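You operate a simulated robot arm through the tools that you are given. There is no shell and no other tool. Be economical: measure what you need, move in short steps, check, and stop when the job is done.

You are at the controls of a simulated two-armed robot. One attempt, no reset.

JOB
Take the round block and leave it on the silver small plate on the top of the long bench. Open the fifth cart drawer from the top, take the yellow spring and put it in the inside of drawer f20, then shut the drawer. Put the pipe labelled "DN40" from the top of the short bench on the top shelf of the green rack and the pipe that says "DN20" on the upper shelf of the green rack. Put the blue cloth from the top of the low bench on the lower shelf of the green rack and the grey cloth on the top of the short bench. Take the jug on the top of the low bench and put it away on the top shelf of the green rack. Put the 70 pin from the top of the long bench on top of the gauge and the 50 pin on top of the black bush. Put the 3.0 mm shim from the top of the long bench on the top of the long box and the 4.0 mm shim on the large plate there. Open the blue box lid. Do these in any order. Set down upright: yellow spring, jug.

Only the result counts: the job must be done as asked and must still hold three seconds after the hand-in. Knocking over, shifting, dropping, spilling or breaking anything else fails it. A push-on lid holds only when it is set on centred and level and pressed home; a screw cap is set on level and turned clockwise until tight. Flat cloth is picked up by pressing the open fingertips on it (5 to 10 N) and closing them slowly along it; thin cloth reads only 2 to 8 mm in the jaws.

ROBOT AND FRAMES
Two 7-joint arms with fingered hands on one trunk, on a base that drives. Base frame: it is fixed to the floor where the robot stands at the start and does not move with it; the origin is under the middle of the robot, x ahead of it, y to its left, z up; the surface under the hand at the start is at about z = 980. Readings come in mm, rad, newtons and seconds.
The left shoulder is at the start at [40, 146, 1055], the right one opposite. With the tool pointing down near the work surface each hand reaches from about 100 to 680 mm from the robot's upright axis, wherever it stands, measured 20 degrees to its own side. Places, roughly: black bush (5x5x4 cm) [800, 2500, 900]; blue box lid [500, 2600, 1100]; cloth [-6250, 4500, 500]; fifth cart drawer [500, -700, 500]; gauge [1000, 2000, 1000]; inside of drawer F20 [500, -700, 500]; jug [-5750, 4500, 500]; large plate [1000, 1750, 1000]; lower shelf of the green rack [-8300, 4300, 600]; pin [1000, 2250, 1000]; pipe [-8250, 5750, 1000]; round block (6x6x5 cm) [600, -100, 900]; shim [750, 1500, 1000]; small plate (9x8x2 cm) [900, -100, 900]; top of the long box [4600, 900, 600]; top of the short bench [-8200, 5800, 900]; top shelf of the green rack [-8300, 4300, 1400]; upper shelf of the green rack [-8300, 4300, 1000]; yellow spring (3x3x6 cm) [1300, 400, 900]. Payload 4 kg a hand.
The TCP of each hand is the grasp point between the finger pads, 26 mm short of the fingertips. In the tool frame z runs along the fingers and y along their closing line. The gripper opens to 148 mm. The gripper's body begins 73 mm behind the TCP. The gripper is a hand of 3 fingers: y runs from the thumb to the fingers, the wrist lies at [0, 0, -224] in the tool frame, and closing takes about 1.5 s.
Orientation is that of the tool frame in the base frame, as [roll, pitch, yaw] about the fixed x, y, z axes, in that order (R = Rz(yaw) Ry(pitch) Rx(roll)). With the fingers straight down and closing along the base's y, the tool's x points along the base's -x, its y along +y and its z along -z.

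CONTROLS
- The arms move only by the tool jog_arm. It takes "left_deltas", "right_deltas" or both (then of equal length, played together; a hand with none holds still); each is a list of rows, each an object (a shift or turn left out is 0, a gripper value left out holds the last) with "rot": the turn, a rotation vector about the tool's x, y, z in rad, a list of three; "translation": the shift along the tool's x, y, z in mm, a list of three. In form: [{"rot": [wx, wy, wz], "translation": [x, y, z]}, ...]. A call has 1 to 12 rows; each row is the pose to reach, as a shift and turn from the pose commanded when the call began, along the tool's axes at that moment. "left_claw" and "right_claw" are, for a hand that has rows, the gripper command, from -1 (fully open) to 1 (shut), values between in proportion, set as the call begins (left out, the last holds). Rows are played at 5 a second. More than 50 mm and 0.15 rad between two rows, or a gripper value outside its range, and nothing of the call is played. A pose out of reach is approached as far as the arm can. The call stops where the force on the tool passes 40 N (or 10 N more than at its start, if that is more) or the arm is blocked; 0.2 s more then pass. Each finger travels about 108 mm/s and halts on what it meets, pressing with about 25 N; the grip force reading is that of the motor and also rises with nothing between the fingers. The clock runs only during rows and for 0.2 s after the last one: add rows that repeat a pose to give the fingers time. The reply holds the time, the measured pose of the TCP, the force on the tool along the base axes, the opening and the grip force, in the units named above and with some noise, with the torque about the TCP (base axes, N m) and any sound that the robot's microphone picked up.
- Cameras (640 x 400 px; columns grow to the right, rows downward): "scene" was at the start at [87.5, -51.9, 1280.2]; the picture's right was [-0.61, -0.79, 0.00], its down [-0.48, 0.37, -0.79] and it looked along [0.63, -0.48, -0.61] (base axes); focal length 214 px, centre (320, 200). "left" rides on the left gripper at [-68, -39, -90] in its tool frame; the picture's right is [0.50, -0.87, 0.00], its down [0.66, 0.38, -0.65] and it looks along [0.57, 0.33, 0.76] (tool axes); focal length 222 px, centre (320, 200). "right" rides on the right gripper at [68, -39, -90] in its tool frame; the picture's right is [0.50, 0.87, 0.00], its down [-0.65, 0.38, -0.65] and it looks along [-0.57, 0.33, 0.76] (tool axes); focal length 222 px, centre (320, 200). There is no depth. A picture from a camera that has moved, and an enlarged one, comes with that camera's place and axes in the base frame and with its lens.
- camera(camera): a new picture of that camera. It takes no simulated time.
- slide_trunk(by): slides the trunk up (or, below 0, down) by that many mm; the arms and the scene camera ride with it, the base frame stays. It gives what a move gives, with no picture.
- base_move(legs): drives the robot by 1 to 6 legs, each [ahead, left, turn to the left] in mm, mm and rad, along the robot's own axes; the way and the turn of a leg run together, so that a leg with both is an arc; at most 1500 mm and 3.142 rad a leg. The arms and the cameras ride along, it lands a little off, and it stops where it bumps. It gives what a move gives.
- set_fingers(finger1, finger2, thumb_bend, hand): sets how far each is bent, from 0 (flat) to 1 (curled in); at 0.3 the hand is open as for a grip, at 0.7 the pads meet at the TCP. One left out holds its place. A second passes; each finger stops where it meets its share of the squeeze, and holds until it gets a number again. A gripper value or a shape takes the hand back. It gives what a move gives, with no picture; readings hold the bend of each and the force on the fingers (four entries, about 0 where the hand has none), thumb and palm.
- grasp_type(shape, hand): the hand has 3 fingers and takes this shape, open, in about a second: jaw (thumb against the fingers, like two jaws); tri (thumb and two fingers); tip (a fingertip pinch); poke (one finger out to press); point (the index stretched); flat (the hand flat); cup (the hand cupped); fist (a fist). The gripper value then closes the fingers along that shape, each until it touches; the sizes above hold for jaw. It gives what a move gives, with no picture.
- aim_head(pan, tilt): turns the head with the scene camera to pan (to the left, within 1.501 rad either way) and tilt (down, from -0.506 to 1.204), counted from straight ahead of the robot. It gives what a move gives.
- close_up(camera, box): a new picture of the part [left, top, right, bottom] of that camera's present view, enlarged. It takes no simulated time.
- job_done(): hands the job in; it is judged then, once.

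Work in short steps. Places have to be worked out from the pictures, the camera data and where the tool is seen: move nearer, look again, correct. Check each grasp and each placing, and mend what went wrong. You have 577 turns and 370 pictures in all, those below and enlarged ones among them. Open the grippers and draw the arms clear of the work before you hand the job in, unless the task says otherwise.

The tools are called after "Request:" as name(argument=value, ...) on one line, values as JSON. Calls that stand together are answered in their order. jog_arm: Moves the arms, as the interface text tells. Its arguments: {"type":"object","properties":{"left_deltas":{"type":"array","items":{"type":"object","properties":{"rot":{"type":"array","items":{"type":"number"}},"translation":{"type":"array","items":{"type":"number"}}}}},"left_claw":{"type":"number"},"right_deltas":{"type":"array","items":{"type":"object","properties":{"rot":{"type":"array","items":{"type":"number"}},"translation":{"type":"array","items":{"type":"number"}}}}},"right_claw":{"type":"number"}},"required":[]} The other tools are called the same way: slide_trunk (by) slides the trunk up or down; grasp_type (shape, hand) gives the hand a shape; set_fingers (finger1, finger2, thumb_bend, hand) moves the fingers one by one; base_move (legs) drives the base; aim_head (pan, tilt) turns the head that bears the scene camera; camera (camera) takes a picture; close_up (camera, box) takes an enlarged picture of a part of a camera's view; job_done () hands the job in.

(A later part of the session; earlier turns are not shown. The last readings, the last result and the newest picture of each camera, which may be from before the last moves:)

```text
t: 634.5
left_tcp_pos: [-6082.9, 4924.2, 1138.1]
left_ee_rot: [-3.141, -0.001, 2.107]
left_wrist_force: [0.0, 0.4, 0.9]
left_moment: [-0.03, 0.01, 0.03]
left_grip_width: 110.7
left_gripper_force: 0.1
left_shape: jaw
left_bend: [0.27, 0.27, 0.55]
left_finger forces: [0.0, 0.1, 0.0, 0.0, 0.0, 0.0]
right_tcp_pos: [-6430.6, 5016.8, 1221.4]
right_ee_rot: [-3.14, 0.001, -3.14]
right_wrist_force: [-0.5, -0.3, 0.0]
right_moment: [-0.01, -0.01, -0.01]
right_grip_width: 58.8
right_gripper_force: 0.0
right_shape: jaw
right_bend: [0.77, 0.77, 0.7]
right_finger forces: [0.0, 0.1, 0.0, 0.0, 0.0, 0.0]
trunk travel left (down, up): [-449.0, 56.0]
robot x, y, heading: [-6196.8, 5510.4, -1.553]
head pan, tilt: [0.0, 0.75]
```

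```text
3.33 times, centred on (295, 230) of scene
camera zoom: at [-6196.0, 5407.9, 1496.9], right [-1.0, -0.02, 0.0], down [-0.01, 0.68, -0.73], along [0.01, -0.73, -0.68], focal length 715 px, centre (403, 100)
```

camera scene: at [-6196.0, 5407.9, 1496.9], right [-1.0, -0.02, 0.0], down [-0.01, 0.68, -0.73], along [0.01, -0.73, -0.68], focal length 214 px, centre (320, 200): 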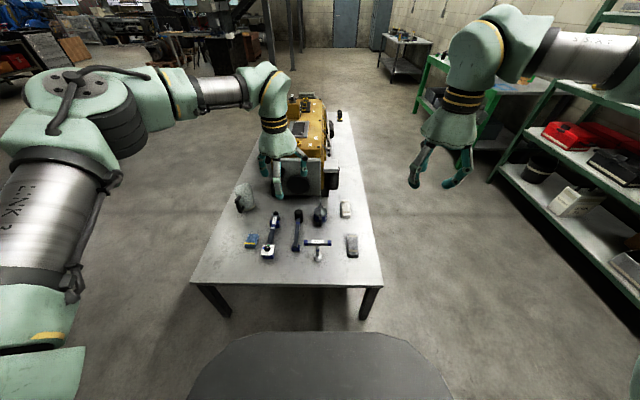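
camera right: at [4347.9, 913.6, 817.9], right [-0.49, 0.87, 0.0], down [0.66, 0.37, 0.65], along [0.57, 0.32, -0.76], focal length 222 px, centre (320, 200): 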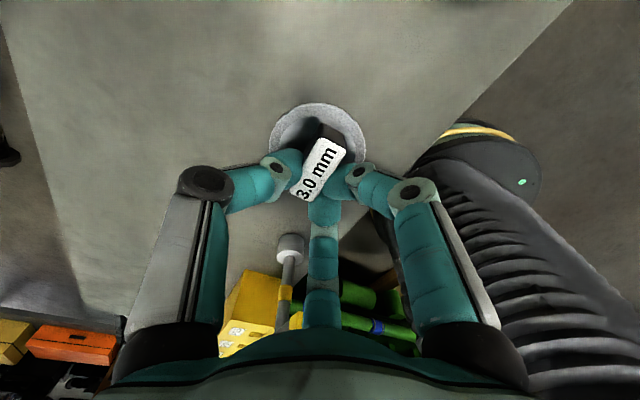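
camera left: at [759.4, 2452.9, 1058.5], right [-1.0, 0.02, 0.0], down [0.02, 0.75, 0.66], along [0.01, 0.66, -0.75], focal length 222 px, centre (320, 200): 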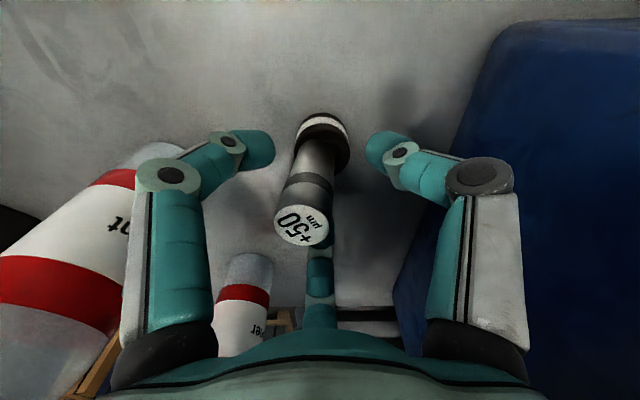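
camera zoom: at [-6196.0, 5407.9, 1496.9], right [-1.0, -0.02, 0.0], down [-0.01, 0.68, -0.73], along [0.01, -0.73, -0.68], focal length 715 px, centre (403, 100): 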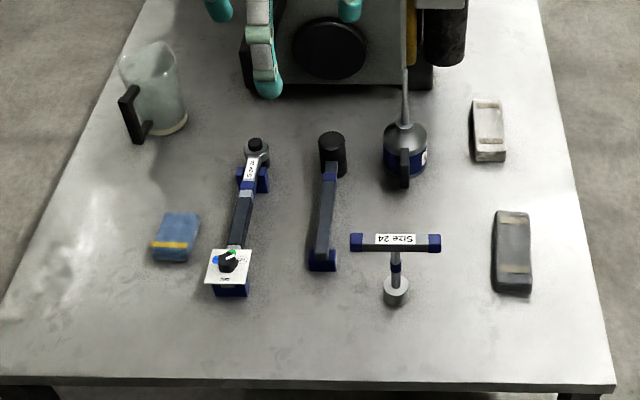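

Both cloths are folded pads (grey ≈64×150, blue ≈75×100 mm). Drive in, lower the trunk and turn both hands so they close along x.

Request:
base_move(legs=[[335, 0, -0.01]])

Request:
jog_arm(left_deltas=[{"rot": [0, 0, 0.13]}, {"rot": [0, 0, 0.26]}, {"rot": [0, 0, 0.39]}, {"rot": [0, 0, 0.52]}, {"rot": [0, 0, 0.52]}, {"rot": [0, 0, 0.52]}, {"rot": [0, 0, 0.52]}, {"rot": [0, 0, 0.52]}, {"rot": [0, 0, 0.52]}, {"rot": [0, 0, 0.52]}, {"rot": [0, 0, 0.52]}, {"rot": [0, 0, 0.52]}], right_deltas=[{"rot": [0, 0, 0.145]}, {"rot": [0, 0, 0.29]}, {"rot": [0, 0, 0.435]}, {"rot": [0, 0, 0.58]}, {"rot": [0, 0, 0.725]}, {"rot": [0, 0, 0.87]}, {"rot": [0, 0, 1.015]}, {"rot": [0, 0, 1.16]}, {"rot": [0, 0, 1.305]}, {"rot": [0, 0, 1.45]}, {"rot": [0, 0, 1.57]}, {"rot": [0, 0, 1.57]}], right_claw=-0.7, left_claw=-0.7)

Request:
slide_trunk(by=-400)

Request:
camera(camera="right")

Request:
camera(camera="scene")

```text
t: 636.7
left_tcp_pos: [-6078.5, 4589.1, 1138.9]
left_ee_rot: [-3.141, 0.0, 2.104]
left_wrist_force: [0.2, 0.1, -0.5]
left_moment: [0.0, 0.0, -0.01]
left_grip_width: 110.7
left_gripper_force: 0.0
left_shape: jaw
left_bend: [0.27, 0.27, 0.55]
left_finger forces: [0.0, 0.0, 0.0, 0.0, 0.0, 0.0]
right_tcp_pos: [-6427.7, 4683.6, 1221.0]
right_ee_rot: [-3.141, 0.001, 3.141]
right_wrist_force: [0.4, -0.1, 0.6]
right_moment: [-0.01, 0.0, 0.0]
right_grip_width: 58.9
right_gripper_force: 0.1
right_shape: jaw
right_bend: [0.77, 0.77, 0.7]
right_finger forces: [0.0, 0.1, 0.0, 0.0, 0.1, 0.1]
trunk travel left (down, up): [-449.0, 56.0]
robot x, y, heading: [-6192.0, 5173.5, -1.559]
head pan, tilt: [0.0, 0.75]
```

```text
t: 639.3
left_tcp_pos: [-6078.2, 4587.7, 1138.2]
left_ee_rot: [3.141, -0.004, 1.584]
left_wrist_force: [0.0, 0.4, -0.1]
left_moment: [0.02, -0.04, 0.01]
left_grip_width: 125.6
left_gripper_force: 0.2
left_shape: jaw
left_bend: [0.25, 0.25, 0.4]
left_finger forces: [0.0, 0.0, 0.1, 0.0, 0.0, 0.0]
right_tcp_pos: [-6427.4, 4682.2, 1221.2]
right_ee_rot: [3.14, 0.0, 1.569]
right_wrist_force: [-0.4, 0.1, 0.2]
right_moment: [-0.01, 0.02, 0.0]
right_grip_width: 125.7
right_gripper_force: 0.0
right_shape: jaw
right_bend: [0.25, 0.25, 0.4]
right_finger forces: [0.0, 0.0, 0.0, 0.1, 0.0, 0.0]
trunk travel left (down, up): [-449.0, 56.0]
robot x, y, heading: [-6186.7, 5172.7, -1.554]
head pan, tilt: [0.0, 0.75]
```

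```text
t: 643.1
left_tcp_pos: [-6078.3, 4588.2, 738.5]
left_ee_rot: [-3.14, -0.003, 1.584]
left_wrist_force: [-1.0, 0.0, 0.2]
left_moment: [0.0, -0.01, 0.01]
left_grip_width: 125.8
left_gripper_force: 0.0
left_shape: jaw
left_bend: [0.25, 0.25, 0.4]
left_finger forces: [0.1, 0.0, 0.0, 0.1, 0.0, 0.0]
right_tcp_pos: [-6426.0, 4680.7, 819.6]
right_ee_rot: [3.139, -0.001, 1.571]
right_wrist_force: [0.1, 0.1, 0.0]
right_moment: [-0.01, -0.02, 0.0]
right_grip_width: 125.9
right_gripper_force: 0.1
right_shape: jaw
right_bend: [0.25, 0.25, 0.4]
right_finger forces: [0.1, 0.1, 0.0, 0.0, 0.0, 0.0]
trunk travel left (down, up): [-49.0, 456.0]
robot x, y, heading: [-6195.3, 5175.3, -1.558]
head pan, tilt: [0.0, 0.75]
```

```text
119 pictures are left
camera right: at [-6466.5, 4749.8, 909.2], right [0.87, 0.5, 0.0], down [0.38, -0.65, 0.65], along [0.33, -0.57, -0.76], focal length 222 px, centre (320, 200)
```

right: 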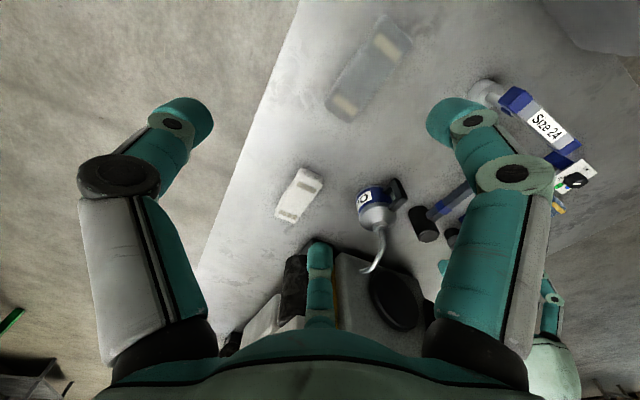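

```text
118 pictures are left
camera scene: at [-6191.2, 5071.5, 1095.6], right [-1.0, -0.01, 0.0], down [-0.01, 0.68, -0.73], along [0.01, -0.73, -0.68], focal length 214 px, centre (320, 200)
```

scene: 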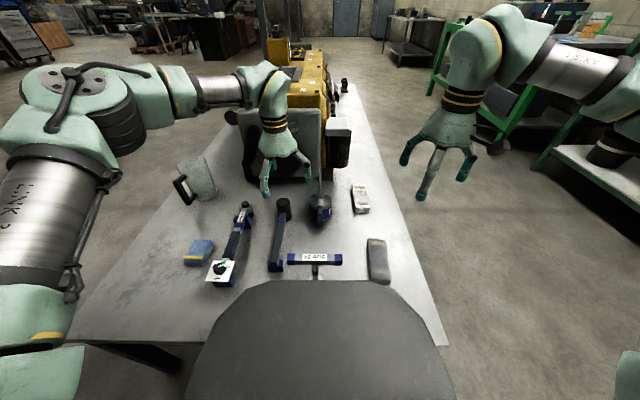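

Grey cloth centre (-6362,4718), along y. Move the right hand over it and descend.

Request:
jog_arm(right_deltas=[{"translation": [18, 30, 25]}, {"translation": [37, 62, 50]}, {"translation": [37, 64, 95]}, {"translation": [37, 64, 140]}, {"translation": [37, 64, 185]}, {"translation": [37, 64, 220]}, {"translation": [37, 64, 220]}], right_claw=-0.4)

Request:
camera(camera="right")

```text
t: 644.7
left_tcp_pos: [-6077.9, 4588.2, 737.4]
left_ee_rot: [3.141, -0.002, 1.584]
left_wrist_force: [-0.3, 0.7, 0.2]
left_moment: [0.0, 0.0, 0.03]
left_grip_width: 125.6
left_gripper_force: 0.1
left_shape: jaw
left_bend: [0.25, 0.25, 0.4]
left_finger forces: [0.0, 0.1, 0.1, 0.0, 0.0, 0.1]
right_tcp_pos: [-6361.1, 4719.4, 599.6]
right_ee_rot: [3.14, 0.002, 1.572]
right_wrist_force: [0.6, -1.0, -0.5]
right_moment: [0.01, 0.03, 0.01]
right_grip_width: 103.9
right_gripper_force: 0.1
right_shape: jaw
right_bend: [0.28, 0.28, 0.74]
right_finger forces: [0.0, 0.1, 0.0, 0.0, 0.0, 0.1]
trunk travel left (down, up): [-49.0, 456.0]
robot x, y, heading: [-6193.0, 5176.8, -1.553]
head pan, tilt: [0.0, 0.75]
```

```text
117 pictures are left
camera right: at [-6400.4, 4787.7, 689.6], right [0.87, 0.5, 0.0], down [0.38, -0.65, 0.65], along [0.33, -0.57, -0.76], focal length 222 px, centre (320, 200)
```

right: 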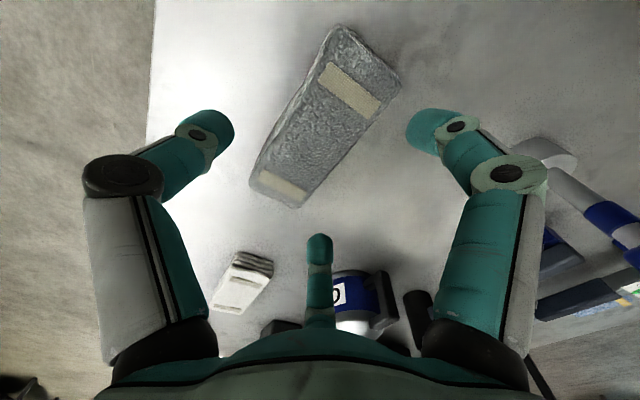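

The fingers close radially, so open fully, recentre at (-6364,4728), and descend to TCP≈532.

Request:
jog_arm(right_deltas=[{"translation": [8, -3, 0]}, {"translation": [8, -3, 20]}, {"translation": [8, -3, 45]}, {"translation": [8, -3, 62]}, {"translation": [8, -3, 66]}], right_claw=-1)

Request:
camera(camera="right")

```text
t: 645.9
left_tcp_pos: [-6078.7, 4589.2, 736.9]
left_ee_rot: [3.14, -0.001, 1.585]
left_wrist_force: [0.4, 0.5, -0.4]
left_moment: [0.02, -0.03, 0.01]
left_grip_width: 125.7
left_gripper_force: 0.0
left_shape: jaw
left_bend: [0.25, 0.25, 0.4]
left_finger forces: [0.0, 0.0, 0.0, 0.1, 0.0, 0.0]
right_tcp_pos: [-6364.7, 4727.6, 534.3]
right_ee_rot: [3.141, 0.003, 1.571]
right_wrist_force: [0.7, -0.7, -0.5]
right_moment: [-0.03, -0.02, -0.04]
right_grip_width: 147.9
right_gripper_force: 0.0
right_shape: jaw
right_bend: [0.3, 0.3, 0.3]
right_finger forces: [0.0, 0.0, 0.0, 0.0, 0.0, 0.0]
trunk travel left (down, up): [-49.0, 456.0]
robot x, y, heading: [-6194.2, 5176.1, -1.556]
head pan, tilt: [0.0, 0.75]
```

```text
116 pictures are left
camera right: at [-6404.5, 4795.0, 623.5], right [0.87, 0.5, 0.0], down [0.38, -0.65, 0.66], along [0.33, -0.57, -0.76], focal length 222 px, centre (320, 200)
```

right: 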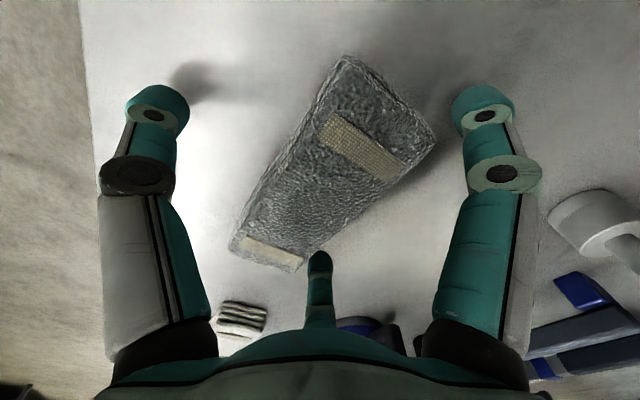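

Request:
jog_arm(right_deltas=[{"translation": [0, 0, 3]}, {"translation": [0, 0, 6]}, {"translation": [0, 0, 8]}])

Request:
jog_arm(right_deltas=[{"translation": [0, 0, 0]}, {"translation": [0, 0, 0]}, {"translation": [0, 0, 0]}, {"translation": [0, 0, 0]}, {"translation": [0, 0, 0]}, {"translation": [0, 0, 0]}, {"translation": [0, 0, 0]}], right_claw=1)

Request:
camera(camera="right")

```text
t: 646.7
left_tcp_pos: [-6078.8, 4588.3, 738.2]
left_ee_rot: [3.141, -0.002, 1.585]
left_wrist_force: [-0.2, 0.5, 0.7]
left_moment: [-0.01, 0.02, -0.04]
left_grip_width: 125.7
left_gripper_force: 0.1
left_shape: jaw
left_bend: [0.25, 0.25, 0.4]
left_finger forces: [0.0, 0.0, 0.0, 0.1, 0.1, 0.0]
right_tcp_pos: [-6365.0, 4725.9, 525.9]
right_ee_rot: [-3.141, 0.0, 1.572]
right_wrist_force: [1.1, -0.2, 0.8]
right_moment: [0.0, 0.02, -0.02]
right_grip_width: 147.9
right_gripper_force: 0.0
right_shape: jaw
right_bend: [0.3, 0.3, 0.3]
right_finger forces: [0.1, 0.0, 0.0, 0.0, 0.1, 0.1]
trunk travel left (down, up): [-49.0, 456.0]
robot x, y, heading: [-6192.0, 5171.3, -1.555]
head pan, tilt: [0.0, 0.75]
```

```text
t: 648.3
left_tcp_pos: [-6078.3, 4588.4, 738.1]
left_ee_rot: [-3.139, -0.002, 1.587]
left_wrist_force: [0.1, -0.5, -0.4]
left_moment: [0.05, -0.03, 0.04]
left_grip_width: 125.6
left_gripper_force: 0.0
left_shape: jaw
left_bend: [0.25, 0.25, 0.4]
left_finger forces: [0.0, 0.0, 0.1, 0.1, 0.1, 0.1]
right_tcp_pos: [-6365.3, 4726.0, 525.9]
right_ee_rot: [3.14, 0.0, 1.571]
right_wrist_force: [1.5, 1.3, 11.4]
right_moment: [0.08, 0.16, -0.09]
right_grip_width: 65.7
right_gripper_force: 25.4
right_shape: jaw
right_bend: [0.32, 0.77, 0.7]
right_finger forces: [26.2, 25.4, 0.0, 0.0, 32.9, 0.0]
trunk travel left (down, up): [-49.0, 456.0]
robot x, y, heading: [-6192.2, 5175.6, -1.559]
head pan, tilt: [0.0, 0.75]
```

```text
115 pictures are left
camera right: at [-6405.0, 4794.9, 615.7], right [0.87, 0.5, 0.0], down [0.38, -0.65, 0.66], along [0.33, -0.57, -0.76], focal length 222 px, centre (320, 200)
```

right: 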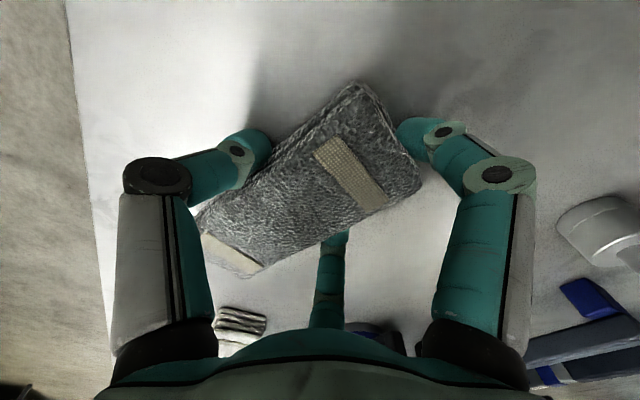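

Cloth gripped (66 mm, all digits). Lift.

Request:
jog_arm(right_deltas=[{"translation": [0, 0, -25]}, {"translation": [0, 0, -60]}, {"translation": [0, 0, -100]}, {"translation": [0, 0, -145]}, {"translation": [0, 0, -190]}, {"translation": [0, 0, -235]}])

Request:
camera(camera="right")

Request:
camera(camera="left")

```text
t: 649.7
left_tcp_pos: [-6078.7, 4588.4, 737.2]
left_ee_rot: [-3.139, -0.001, 1.584]
left_wrist_force: [-0.2, 0.4, -0.5]
left_moment: [-0.05, -0.01, 0.02]
left_grip_width: 125.7
left_gripper_force: 0.1
left_shape: jaw
left_bend: [0.25, 0.25, 0.4]
left_finger forces: [0.0, 0.1, 0.0, 0.0, 0.0, 0.0]
right_tcp_pos: [-6367.2, 4726.9, 758.5]
right_ee_rot: [3.139, 0.001, 1.571]
right_wrist_force: [0.0, -1.0, -1.0]
right_moment: [0.0, 0.0, 0.0]
right_grip_width: 64.9
right_gripper_force: 24.8
right_shape: jaw
right_bend: [0.33, 0.77, 0.7]
right_finger forces: [18.4, 24.2, 0.1, 0.0, 27.0, 0.0]
trunk travel left (down, up): [-49.0, 456.0]
robot x, y, heading: [-6192.2, 5172.6, -1.555]
head pan, tilt: [0.0, 0.75]
```

```text
114 pictures are left
camera right: at [-6406.1, 4794.7, 848.2], right [0.87, 0.5, 0.0], down [0.38, -0.65, 0.65], along [0.33, -0.57, -0.76], focal length 222 px, centre (320, 200)
```

right: 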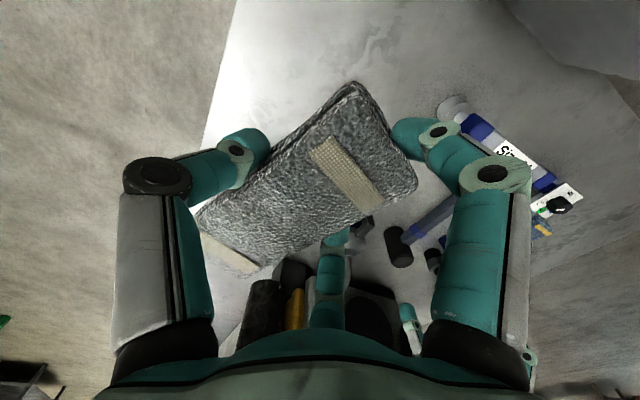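

```text
113 pictures are left
camera left: at [-6115.0, 4519.7, 828.7], right [-0.87, 0.49, 0.0], down [0.37, 0.66, 0.65], along [0.32, 0.57, -0.76], focal length 222 px, centre (320, 200)
```

left: 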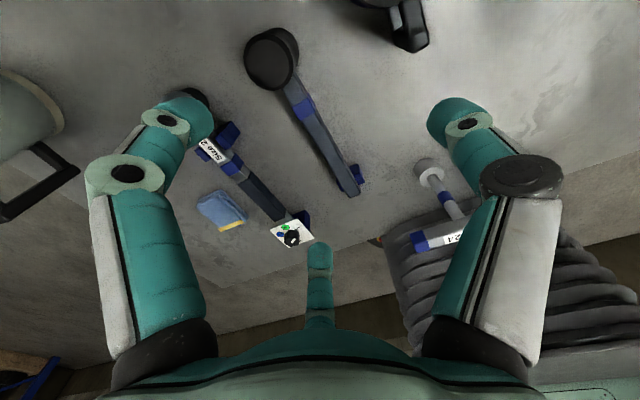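

Grey cloth held. Now the left hand to the blue cloth at ≈(-5809,4684).

Request:
jog_arm(left_deltas=[{"translation": [16, 45, 0]}, {"translation": [32, 90, 0]}, {"translation": [48, 135, 0]}, {"translation": [64, 180, 0]}, {"translation": [80, 225, 0]}, {"translation": [96, 270, 0]}, {"translation": [96, 270, 40]}, {"translation": [96, 270, 85]}, {"translation": [96, 270, 130]}, {"translation": [96, 270, 130]}], left_claw=-1)

Request:
camera(camera="left")

```text
t: 651.9
left_tcp_pos: [-5808.8, 4688.8, 608.3]
left_ee_rot: [-3.141, -0.002, 1.586]
left_wrist_force: [0.8, 0.2, 0.4]
left_moment: [-0.01, 0.0, -0.01]
left_grip_width: 147.7
left_gripper_force: 0.1
left_shape: jaw
left_bend: [0.3, 0.3, 0.3]
left_finger forces: [0.1, 0.0, 0.0, 0.1, 0.1, 0.0]
right_tcp_pos: [-6367.0, 4726.7, 758.2]
right_ee_rot: [3.141, 0.0, 1.572]
right_wrist_force: [-0.1, 0.3, -1.7]
right_moment: [0.03, 0.03, -0.02]
right_grip_width: 65.0
right_gripper_force: 24.8
right_shape: jaw
right_bend: [0.33, 0.77, 0.7]
right_finger forces: [18.5, 24.2, 0.1, 0.0, 27.1, 0.1]
trunk travel left (down, up): [-49.0, 456.0]
robot x, y, heading: [-6191.8, 5177.1, -1.555]
head pan, tilt: [0.0, 0.75]
```

```text
112 pictures are left
camera left: at [-5845.8, 4619.3, 698.3], right [-0.87, 0.49, 0.0], down [0.37, 0.66, 0.65], along [0.32, 0.57, -0.76], focal length 222 px, centre (320, 200)
```

left: 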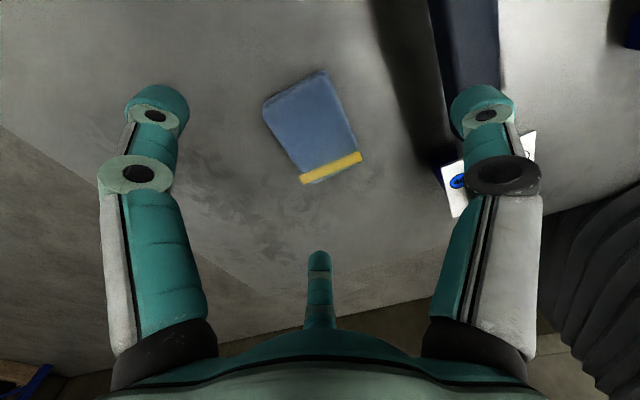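

Blue cloth is ≈55×76 mm at (-5801,4688). Descend and close.

Request:
jog_arm(left_deltas=[{"translation": [0, 6, 25]}, {"translation": [0, 6, 50]}, {"translation": [0, 6, 70]}, {"translation": [0, 6, 82]}])

Request:
jog_arm(left_deltas=[{"translation": [0, 0, 0]}, {"translation": [0, 0, 0]}, {"translation": [0, 0, 0]}, {"translation": [0, 0, 0]}, {"translation": [0, 0, 0]}, {"translation": [0, 0, 0]}, {"translation": [0, 0, 0]}], left_claw=1)

Request:
jog_arm(left_deltas=[{"translation": [0, 0, -25]}, {"translation": [0, 0, -60]}, {"translation": [0, 0, -105]}, {"translation": [0, 0, -150]}, {"translation": [0, 0, -195]}, {"translation": [0, 0, -240]}])

Request:
camera(camera="left")

```text
t: 652.9
left_tcp_pos: [-5803.3, 4688.5, 526.3]
left_ee_rot: [-3.141, -0.002, 1.583]
left_wrist_force: [-0.3, -0.1, 0.2]
left_moment: [0.01, -0.01, 0.02]
left_grip_width: 147.7
left_gripper_force: 0.1
left_shape: jaw
left_bend: [0.3, 0.3, 0.3]
left_finger forces: [0.1, 0.1, 0.0, 0.0, 0.1, 0.0]
right_tcp_pos: [-6366.4, 4726.4, 757.6]
right_ee_rot: [3.139, 0.0, 1.572]
right_wrist_force: [-0.4, 0.2, -1.2]
right_moment: [0.04, -0.02, -0.02]
right_grip_width: 64.9
right_gripper_force: 25.2
right_shape: jaw
right_bend: [0.33, 0.77, 0.7]
right_finger forces: [18.5, 24.2, 0.0, 0.0, 27.0, 0.1]
trunk travel left (down, up): [-49.0, 456.0]
robot x, y, heading: [-6188.3, 5174.6, -1.558]
head pan, tilt: [0.0, 0.75]
```

```text
t: 654.5
left_tcp_pos: [-5804.0, 4688.6, 526.8]
left_ee_rot: [-3.142, -0.001, 1.583]
left_wrist_force: [0.3, 0.1, 0.6]
left_moment: [-0.07, -0.04, 0.01]
left_grip_width: 72.7
left_gripper_force: 25.3
left_shape: jaw
left_bend: [0.31, 0.31, 0.7]
left_finger forces: [20.4, 20.8, 0.0, 0.1, 21.8, 0.0]
right_tcp_pos: [-6366.3, 4725.6, 758.3]
right_ee_rot: [3.139, 0.0, 1.571]
right_wrist_force: [-0.1, -1.0, 0.0]
right_moment: [0.02, 0.0, -0.04]
right_grip_width: 65.1
right_gripper_force: 24.6
right_shape: jaw
right_bend: [0.33, 0.77, 0.7]
right_finger forces: [18.5, 24.2, 0.0, 0.0, 27.0, 0.0]
trunk travel left (down, up): [-49.0, 456.0]
robot x, y, heading: [-6190.1, 5172.1, -1.558]
head pan, tilt: [0.0, 0.75]
```

```text
t: 655.9
left_tcp_pos: [-5806.5, 4689.5, 767.2]
left_ee_rot: [3.141, -0.004, 1.585]
left_wrist_force: [-0.2, -0.4, -1.1]
left_moment: [0.0, 0.0, 0.02]
left_grip_width: 72.4
left_gripper_force: 25.1
left_shape: jaw
left_bend: [0.31, 0.31, 0.7]
left_finger forces: [19.5, 21.0, 0.0, 0.1, 21.6, 0.0]
right_tcp_pos: [-6365.7, 4726.1, 758.6]
right_ee_rot: [3.14, 0.003, 1.57]
right_wrist_force: [0.4, -0.7, -1.3]
right_moment: [0.06, 0.0, -0.03]
right_grip_width: 64.8
right_gripper_force: 24.6
right_shape: jaw
right_bend: [0.33, 0.77, 0.7]
right_finger forces: [18.5, 24.2, 0.0, 0.1, 27.0, 0.1]
trunk travel left (down, up): [-49.0, 456.0]
robot x, y, heading: [-6192.6, 5174.7, -1.561]
head pan, tilt: [0.0, 0.75]
```

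```text
111 pictures are left
camera left: at [-5842.3, 4620.0, 857.6], right [-0.87, 0.49, 0.0], down [0.37, 0.66, 0.66], along [0.32, 0.57, -0.76], focal length 222 px, centre (320, 200)
```

left: 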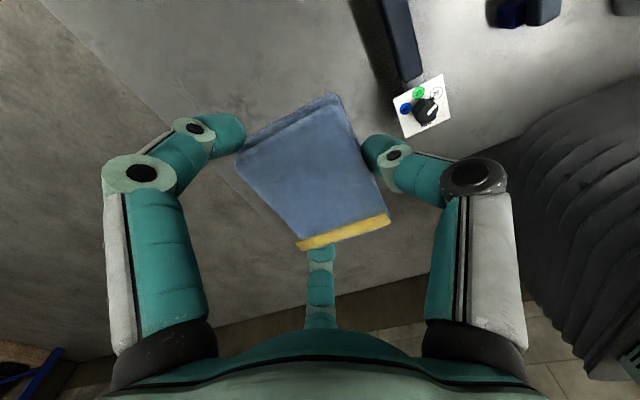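

Both cloths held. Back off, raise the trunk, turn to −x and approach the short bench.

Request:
base_move(legs=[[-340, 0, 0]])

Request:
slide_trunk(by=440)

Request:
base_move(legs=[[0, 0, -1.58], [800, 0, 0]])

Request:
aim_head(pan=-0.1, tilt=0.55)

Request:
camera(camera="scene")

```text
t: 658.2
left_tcp_pos: [-5809.0, 5038.5, 766.0]
left_ee_rot: [3.14, -0.002, 1.59]
left_wrist_force: [-0.2, 0.3, -0.2]
left_moment: [0.01, 0.01, 0.0]
left_grip_width: 72.5
left_gripper_force: 24.8
left_shape: jaw
left_bend: [0.31, 0.31, 0.7]
left_finger forces: [19.5, 20.9, 0.1, 0.1, 21.5, 0.0]
right_tcp_pos: [-6370.4, 5071.9, 757.9]
right_ee_rot: [3.141, 0.001, 1.577]
right_wrist_force: [-0.1, 0.5, -1.1]
right_moment: [0.01, -0.02, -0.04]
right_grip_width: 64.9
right_gripper_force: 24.5
right_shape: jaw
right_bend: [0.33, 0.77, 0.7]
right_finger forces: [18.5, 24.1, 0.0, 0.0, 27.1, 0.1]
trunk travel left (down, up): [-49.0, 456.0]
robot x, y, heading: [-6198.5, 5520.8, -1.548]
head pan, tilt: [0.0, 0.75]
```

```text
refused: 440 is not a number from -400 to 400
```

```text
t: 666.4
left_tcp_pos: [-7498.2, 5100.8, 765.0]
left_ee_rot: [-3.141, -0.001, 0.031]
left_wrist_force: [-0.6, 0.2, -1.1]
left_moment: [-0.01, 0.0, -0.01]
left_grip_width: 71.7
left_gripper_force: 24.7
left_shape: jaw
left_bend: [0.31, 0.31, 0.7]
left_finger forces: [19.6, 20.7, 0.0, 0.0, 21.4, 0.0]
right_tcp_pos: [-7470.1, 5663.4, 757.8]
right_ee_rot: [3.14, 0.0, 0.019]
right_wrist_force: [0.9, -0.4, -0.3]
right_moment: [-0.01, -0.07, -0.02]
right_grip_width: 65.0
right_gripper_force: 24.9
right_shape: jaw
right_bend: [0.33, 0.77, 0.7]
right_finger forces: [18.4, 24.1, 0.0, 0.0, 27.0, 0.0]
trunk travel left (down, up): [-49.0, 456.0]
robot x, y, heading: [-7021.3, 5494.4, -3.115]
head pan, tilt: [0.0, 0.75]
```

```text
t: 667.1
left_tcp_pos: [-7497.4, 5100.3, 766.4]
left_ee_rot: [-3.139, -0.003, 0.033]
left_wrist_force: [-0.1, 0.1, -0.9]
left_moment: [-0.02, 0.02, -0.01]
left_grip_width: 72.1
left_gripper_force: 24.8
left_shape: jaw
left_bend: [0.31, 0.31, 0.7]
left_finger forces: [19.6, 20.7, 0.0, 0.1, 21.3, 0.0]
right_tcp_pos: [-7469.2, 5662.3, 757.7]
right_ee_rot: [3.14, 0.002, 0.017]
right_wrist_force: [-0.3, -0.3, 0.0]
right_moment: [-0.02, 0.02, 0.01]
right_grip_width: 64.9
right_gripper_force: 25.1
right_shape: jaw
right_bend: [0.33, 0.77, 0.7]
right_finger forces: [18.4, 24.2, 0.0, 0.0, 27.0, 0.0]
trunk travel left (down, up): [-49.0, 456.0]
robot x, y, heading: [-7018.7, 5498.1, -3.107]
head pan, tilt: [-0.099, 0.55]
```

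```text
110 pictures are left
camera scene: at [-7130.4, 5502.3, 1112.9], right [0.07, 1.0, 0.0], down [0.52, -0.04, -0.85], along [-0.85, 0.06, -0.52], focal length 214 px, centre (320, 200)
```

scene: 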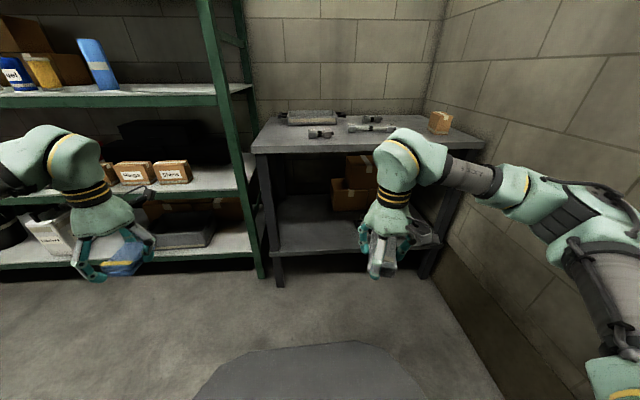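

Raise the trunk and zoom in on the short bench top.

Request:
slide_trunk(by=380)

Request:
camera(camera="scene")

Request:
close_up(camera="scene", box=[250, 150, 450, 250])

```text
t: 670.8
left_tcp_pos: [-7497.7, 5100.8, 1146.3]
left_ee_rot: [3.141, -0.003, 0.031]
left_wrist_force: [-0.2, 0.0, -1.0]
left_moment: [-0.02, -0.01, 0.01]
left_grip_width: 72.1
left_gripper_force: 25.1
left_shape: jaw
left_bend: [0.31, 0.31, 0.7]
left_finger forces: [19.6, 20.7, 0.0, 0.0, 21.3, 0.0]
right_tcp_pos: [-7470.3, 5663.2, 1138.8]
right_ee_rot: [3.141, -0.001, 0.018]
right_wrist_force: [-0.3, 0.1, 0.0]
right_moment: [0.03, 0.01, 0.01]
right_grip_width: 64.9
right_gripper_force: 25.1
right_shape: jaw
right_bend: [0.33, 0.77, 0.7]
right_finger forces: [18.3, 24.2, 0.0, 0.0, 27.0, 0.0]
trunk travel left (down, up): [-429.0, 76.0]
robot x, y, heading: [-7019.5, 5493.2, -3.112]
head pan, tilt: [-0.099, 0.55]
```

```text
109 pictures are left
camera scene: at [-7130.6, 5502.3, 1494.0], right [0.07, 1.0, 0.0], down [0.52, -0.04, -0.85], along [-0.85, 0.06, -0.52], focal length 214 px, centre (320, 200)
```

scene: 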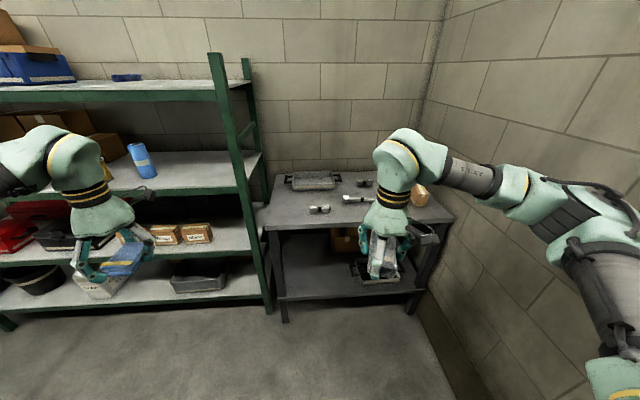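

```text
3.20 times, centred on (350, 200) of scene
camera zoom: at [-7130.6, 5502.3, 1494.0], right [0.07, 1.0, 0.0], down [0.52, -0.04, -0.85], along [-0.85, 0.06, -0.52], focal length 686 px, centre (224, 200)
```

zoom: 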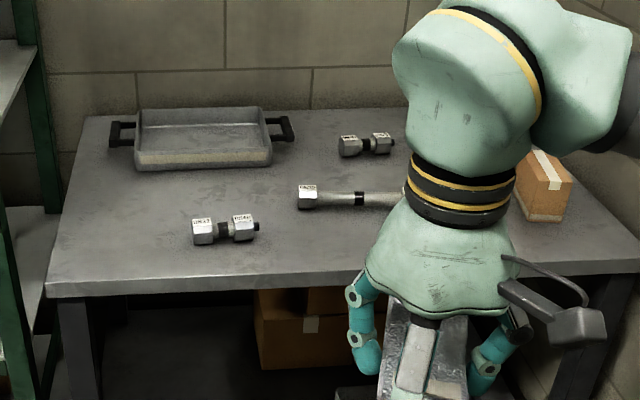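

Request:
close_up(camera="scene", box=[305, 200, 335, 220])

Request:
close_up(camera="scene", box=[335, 173, 375, 207])

```text
16.00 times, centred on (320, 210) of scene
camera zoom: at [-7130.6, 5502.3, 1494.0], right [0.07, 1.0, 0.0], down [0.52, -0.04, -0.85], along [-0.85, 0.06, -0.52], focal length 3432 px, centre (320, 40)
```

zoom: 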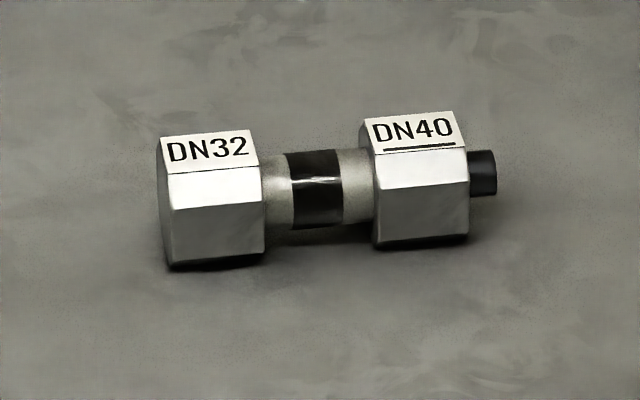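

```text
11.76 times, centred on (355, 190) of scene
camera zoom: at [-7130.6, 5502.3, 1494.0], right [0.07, 1.0, 0.0], down [0.52, -0.04, -0.85], along [-0.85, 0.06, -0.52], focal length 2523 px, centre (-92, 318)
```

zoom: 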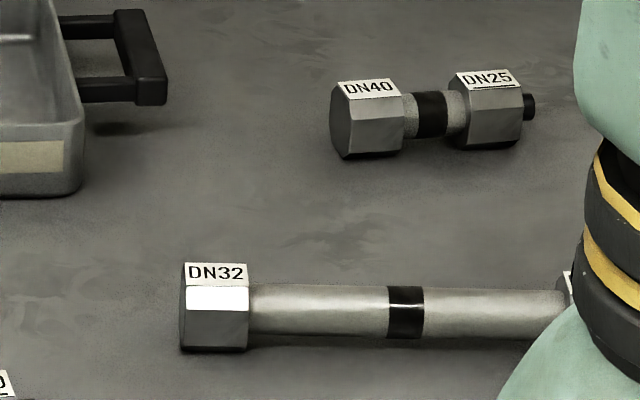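

Bench top ≈ z 861, front x≈-7932. One pipe reads DN32 / DN40 (underlined), another DN40 / DN25 (underlined), third DN32/…; drive closer, setting up for the grey cloth at the right-front, then read the third label.

Request:
base_move(legs=[[0, -150, -0.03], [480, 0, 0]])

Request:
jog_arm(right_deltas=[{"translation": [-22, -45, 20]}, {"translation": [-44, -90, 40]}, {"translation": [-44, -90, 60]}, {"translation": [-44, -90, 60]}])

Request:
camera(camera="scene")

```text
t: 674.6
left_tcp_pos: [-7991.9, 5273.6, 1147.7]
left_ee_rot: [-3.14, -0.001, -0.011]
left_wrist_force: [-0.4, 0.5, -1.2]
left_moment: [-0.02, 0.03, 0.01]
left_grip_width: 72.0
left_gripper_force: 25.1
left_shape: jaw
left_bend: [0.31, 0.31, 0.7]
left_finger forces: [19.6, 20.8, 0.0, 0.0, 21.4, 0.1]
right_tcp_pos: [-7939.6, 5832.7, 1139.0]
right_ee_rot: [3.139, 0.002, -0.027]
right_wrist_force: [-0.6, -0.5, -0.3]
right_moment: [0.01, -0.04, 0.01]
right_grip_width: 65.0
right_gripper_force: 24.9
right_shape: jaw
right_bend: [0.33, 0.77, 0.7]
right_finger forces: [18.4, 24.2, 0.0, 0.1, 26.9, 0.0]
trunk travel left (down, up): [-429.0, 76.0]
robot x, y, heading: [-7495.8, 5645.1, 3.126]
head pan, tilt: [-0.099, 0.55]
```

```text
refused: row 1 steps farther than a row can; nothing moved
```

```text
105 pictures are left
camera scene: at [-7607.3, 5657.4, 1494.1], right [0.11, 0.99, 0.0], down [0.52, -0.06, -0.85], along [-0.85, 0.09, -0.52], focal length 214 px, centre (320, 200)
```

scene: 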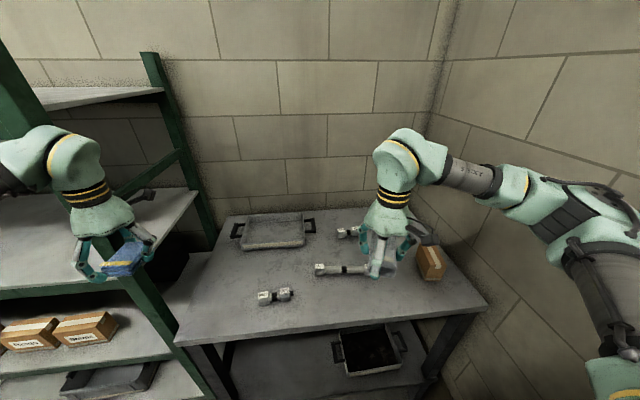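

Move the right hand to (-8010,5890) and lower toward the bench.

Request:
jog_arm(right_deltas=[{"translation": [-24, -18, 25]}, {"translation": [-48, -36, 50]}, {"translation": [-71, -55, 75]}, {"translation": [-71, -55, 120]}, {"translation": [-71, -55, 165]}, {"translation": [-71, -55, 205]}, {"translation": [-71, -55, 205]}])

Request:
close_up(camera="scene", box=[230, 190, 500, 350])

```text
t: 676.2
left_tcp_pos: [-7993.3, 5272.6, 1146.5]
left_ee_rot: [-3.139, 0.0, -0.011]
left_wrist_force: [0.0, 0.0, -1.3]
left_moment: [0.02, 0.0, 0.0]
left_grip_width: 71.9
left_gripper_force: 24.9
left_shape: jaw
left_bend: [0.31, 0.31, 0.7]
left_finger forces: [19.6, 20.7, 0.1, 0.0, 21.2, 0.0]
right_tcp_pos: [-8009.5, 5890.9, 933.7]
right_ee_rot: [3.14, 0.003, -0.027]
right_wrist_force: [0.6, -0.8, -1.1]
right_moment: [0.0, -0.02, 0.01]
right_grip_width: 64.8
right_gripper_force: 25.0
right_shape: jaw
right_bend: [0.33, 0.77, 0.7]
right_finger forces: [18.2, 23.9, 0.1, 0.1, 26.6, 0.0]
trunk travel left (down, up): [-429.0, 76.0]
robot x, y, heading: [-7494.0, 5648.3, 3.133]
head pan, tilt: [-0.099, 0.55]
```

```text
2.37 times, centred on (365, 270) of scene
camera zoom: at [-7608.5, 5657.3, 1494.0], right [0.11, 0.99, 0.0], down [0.52, -0.06, -0.85], along [-0.85, 0.09, -0.52], focal length 508 px, centre (213, 34)
```

zoom: 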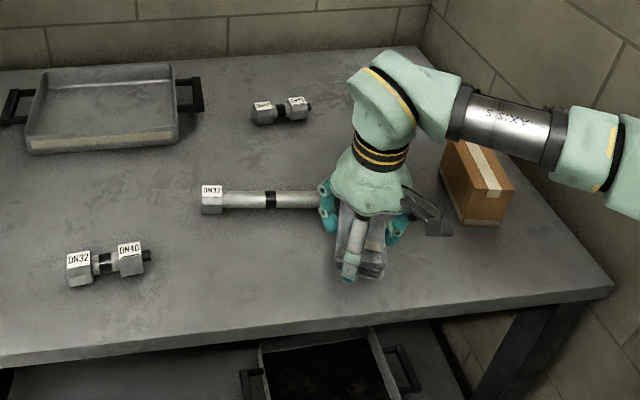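

Request:
jog_arm(right_deltas=[{"translation": [0, 0, 12]}, {"translation": [0, 0, 24]}, {"translation": [0, 0, 32]}, {"translation": [0, 0, 38]}, {"translation": [0, 0, 44]}])

```text
t: 677.4
left_tcp_pos: [-7993.2, 5272.9, 1146.7]
left_ee_rot: [3.141, -0.002, -0.012]
left_wrist_force: [0.4, -0.1, 0.0]
left_moment: [0.01, 0.0, 0.0]
left_grip_width: 72.1
left_gripper_force: 24.8
left_shape: jaw
left_bend: [0.31, 0.31, 0.7]
left_finger forces: [19.5, 20.7, 0.0, 0.0, 21.4, 0.0]
right_tcp_pos: [-8008.5, 5888.5, 887.5]
right_ee_rot: [3.14, -0.002, -0.023]
right_wrist_force: [-1.1, 0.1, -0.5]
right_moment: [-0.03, -0.01, -0.01]
right_grip_width: 39.5
right_gripper_force: 25.0
right_shape: jaw
right_bend: [0.81, 0.83, 0.76]
right_finger forces: [3.2, 11.6, 0.0, 0.0, 12.2, 0.1]
trunk travel left (down, up): [-429.0, 76.0]
robot x, y, heading: [-7497.9, 5643.7, 3.128]
head pan, tilt: [-0.099, 0.55]
```

Request:
camera(camera="right")

```text
103 pictures are left
camera right: at [-7940.9, 5926.8, 977.0], right [0.48, -0.88, 0.0], down [-0.67, -0.36, 0.65], along [-0.57, -0.31, -0.76], focal length 222 px, centre (320, 200)
```

right: 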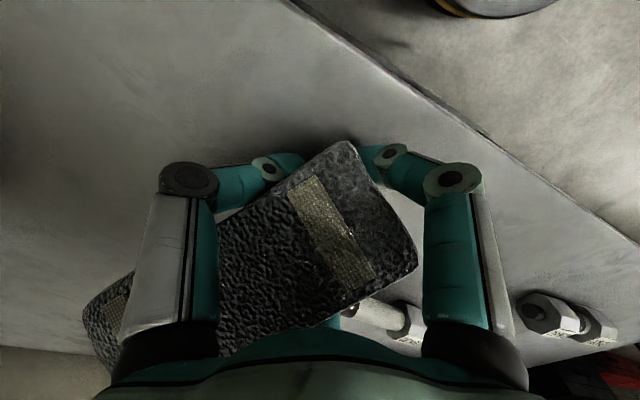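

The cloth slid up toward the palm. Open the hand fully to let it drop the last centimetres onto the bench.

Request:
jog_arm(right_deltas=[{"translation": [0, 0, -4]}, {"translation": [0, 0, -6]}, {"translation": [0, 0, -6]}, {"translation": [0, 0, -6]}, {"translation": [0, 0, -6]}, {"translation": [0, 0, -6]}], right_claw=-1)

Request:
camera(camera="right")

```text
t: 678.8
left_tcp_pos: [-7992.7, 5274.6, 1147.9]
left_ee_rot: [-3.14, -0.003, -0.012]
left_wrist_force: [-0.6, 0.3, -0.9]
left_moment: [0.01, 0.03, 0.04]
left_grip_width: 72.0
left_gripper_force: 25.5
left_shape: jaw
left_bend: [0.31, 0.31, 0.7]
left_finger forces: [19.6, 20.7, 0.0, 0.1, 21.2, 0.0]
right_tcp_pos: [-8011.4, 5888.6, 896.1]
right_ee_rot: [3.141, 0.0, -0.026]
right_wrist_force: [-0.5, -1.2, -0.7]
right_moment: [0.0, 0.0, 0.01]
right_grip_width: 148.2
right_gripper_force: 0.1
right_shape: jaw
right_bend: [0.3, 0.3, 0.3]
right_finger forces: [0.0, 0.0, 0.0, 0.0, 0.1, 0.0]
trunk travel left (down, up): [-429.0, 76.0]
robot x, y, heading: [-7498.2, 5646.7, 3.125]
head pan, tilt: [-0.099, 0.55]
```

```text
102 pictures are left
camera right: at [-7943.0, 5927.7, 985.6], right [0.48, -0.88, 0.0], down [-0.66, -0.36, 0.65], along [-0.57, -0.31, -0.76], focal length 222 px, centre (320, 200)
```

right: 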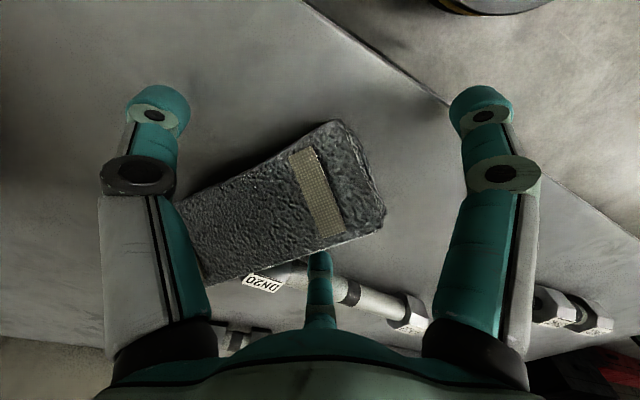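

Cloth lies on the bench; the long pipe's other end reads DN20. Lift the hand and check how the cloth lies.

Request:
jog_arm(right_deltas=[{"translation": [0, 0, -40]}, {"translation": [0, 0, -85]}, {"translation": [0, 0, -130]}, {"translation": [0, 0, -175]}, {"translation": [30, -40, -200]}])

Request:
close_up(camera="scene", box=[230, 190, 500, 350])

Request:
camera(camera="right")

```text
refused: row 5 steps farther than a row can; nothing moved
```

```text
2.37 times, centred on (365, 270) of scene
camera zoom: at [-7608.9, 5657.5, 1493.9], right [0.11, 0.99, 0.0], down [0.52, -0.06, -0.85], along [-0.85, 0.09, -0.52], focal length 508 px, centre (213, 34)
```

zoom: 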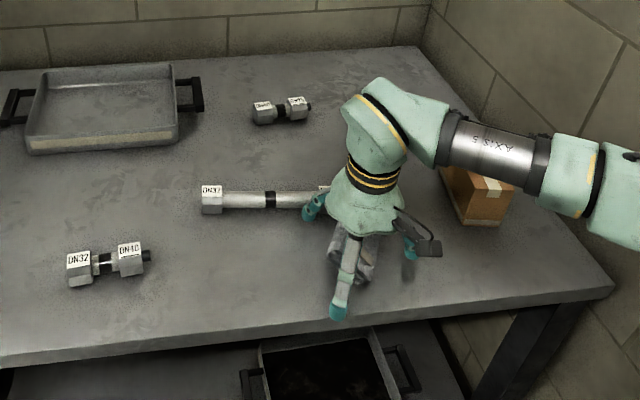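

```text
100 pictures are left
camera right: at [-7943.0, 5927.7, 985.6], right [0.48, -0.88, 0.0], down [-0.66, -0.36, 0.65], along [-0.57, -0.31, -0.76], focal length 222 px, centre (320, 200)
```

right: 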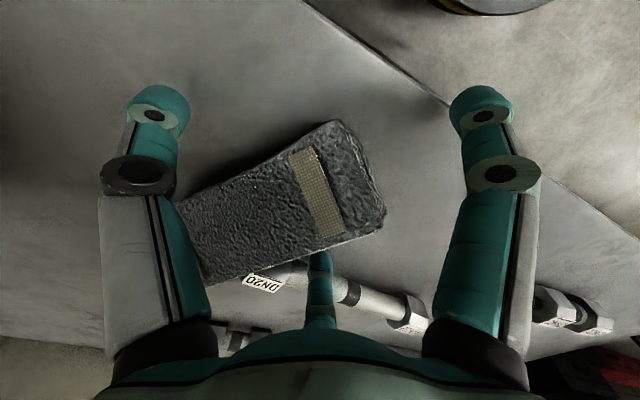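

Request:
jog_arm(right_deltas=[{"translation": [0, 0, -40]}, {"translation": [0, 0, -85]}, {"translation": [0, 0, -130]}, {"translation": [0, 0, -175]}, {"translation": [10, -30, -205]}, {"translation": [30, -70, -215]}])

Request:
close_up(camera="scene", box=[230, 190, 500, 350])

```text
t: 680.2
left_tcp_pos: [-7992.1, 5276.1, 1148.0]
left_ee_rot: [-3.141, -0.003, -0.012]
left_wrist_force: [0.5, -0.4, -0.9]
left_moment: [-0.01, 0.02, 0.01]
left_grip_width: 72.1
left_gripper_force: 25.0
left_shape: jaw
left_bend: [0.31, 0.31, 0.7]
left_finger forces: [19.7, 20.6, 0.0, 0.1, 21.3, 0.1]
right_tcp_pos: [-7977.5, 5960.0, 1112.5]
right_ee_rot: [3.137, 0.002, -0.025]
right_wrist_force: [-0.1, 0.5, 0.8]
right_moment: [-0.02, 0.01, -0.04]
right_grip_width: 148.0
right_gripper_force: 0.1
right_shape: jaw
right_bend: [0.3, 0.3, 0.3]
right_finger forces: [0.1, 0.0, 0.0, 0.0, 0.0, 0.1]
trunk travel left (down, up): [-429.0, 76.0]
robot x, y, heading: [-7495.1, 5646.8, 3.125]
head pan, tilt: [-0.099, 0.55]
```

```text
2.37 times, centred on (365, 270) of scene
camera zoom: at [-7606.8, 5660.0, 1494.1], right [0.11, 0.99, 0.0], down [0.52, -0.06, -0.85], along [-0.85, 0.09, -0.52], focal length 508 px, centre (213, 34)
```

zoom: 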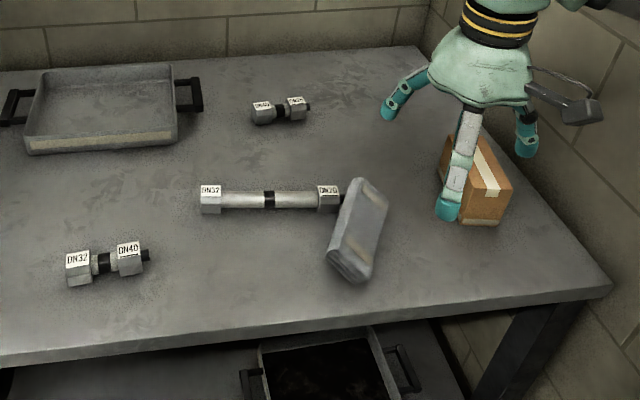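

Cloth placed. DN20 pipe is the long one; the DN40 (underlined) pipe is at ≈(-8041,5560). Bring the right hand over the DN40 pipe, turning it to close along x.

Request:
jog_arm(right_deltas=[{"translation": [-5, 36, 0], "rot": [0, 0, -0.143]}, {"translation": [-10, 72, 0], "rot": [0, 0, -0.286]}, {"translation": [-15, 108, 0], "rot": [0, 0, -0.429]}, {"translation": [-20, 144, 0], "rot": [0, 0, -0.572]}, {"translation": [-25, 180, 0], "rot": [0, 0, -0.715]}, {"translation": [-30, 216, 0], "rot": [0, 0, -0.858]}, {"translation": [-35, 252, 0], "rot": [0, 0, -1.0]}, {"translation": [-40, 288, 0], "rot": [0, 0, -1.14]}, {"translation": [-45, 324, 0], "rot": [0, 0, -1.285]}, {"translation": [-50, 360, 0], "rot": [0, 0, -1.43]}, {"translation": [-54, 396, 0], "rot": [0, 0, -1.57]}, {"translation": [-54, 396, 0], "rot": [0, 0, -1.57]}], right_claw=-0.2)

Request:
camera(camera="right")

```text
t: 682.8
left_tcp_pos: [-7992.7, 5273.7, 1147.5]
left_ee_rot: [3.141, -0.002, -0.012]
left_wrist_force: [0.4, 0.6, -0.3]
left_moment: [-0.01, -0.02, 0.01]
left_grip_width: 72.1
left_gripper_force: 24.9
left_shape: jaw
left_bend: [0.31, 0.31, 0.7]
left_finger forces: [19.5, 20.8, 0.0, 0.0, 21.3, 0.0]
right_tcp_pos: [-8042.0, 5563.6, 1110.1]
right_ee_rot: [3.141, 0.001, 1.548]
right_wrist_force: [0.4, 0.2, -0.5]
right_moment: [-0.02, 0.03, -0.04]
right_grip_width: 89.6
right_gripper_force: 0.1
right_shape: jaw
right_bend: [0.32, 0.32, 0.7]
right_finger forces: [0.0, 0.1, 0.0, 0.0, 0.0, 0.1]
trunk travel left (down, up): [-429.0, 76.0]
robot x, y, heading: [-7497.1, 5649.3, 3.123]
head pan, tilt: [-0.099, 0.55]
```

```text
98 pictures are left
camera right: at [-8081.0, 5633.8, 1199.9], right [0.88, 0.48, 0.0], down [0.36, -0.66, 0.65], along [0.31, -0.58, -0.76], focal length 222 px, centre (320, 200)
```

right: 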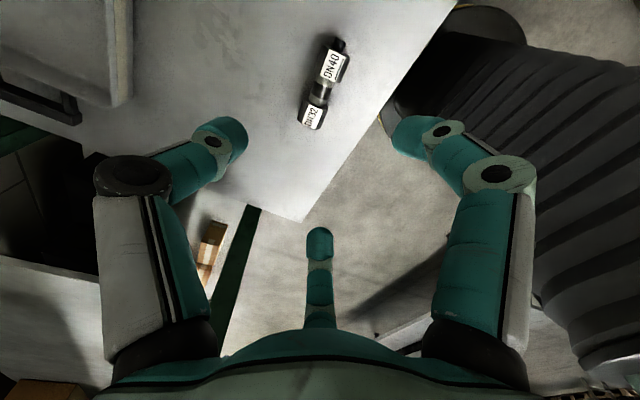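

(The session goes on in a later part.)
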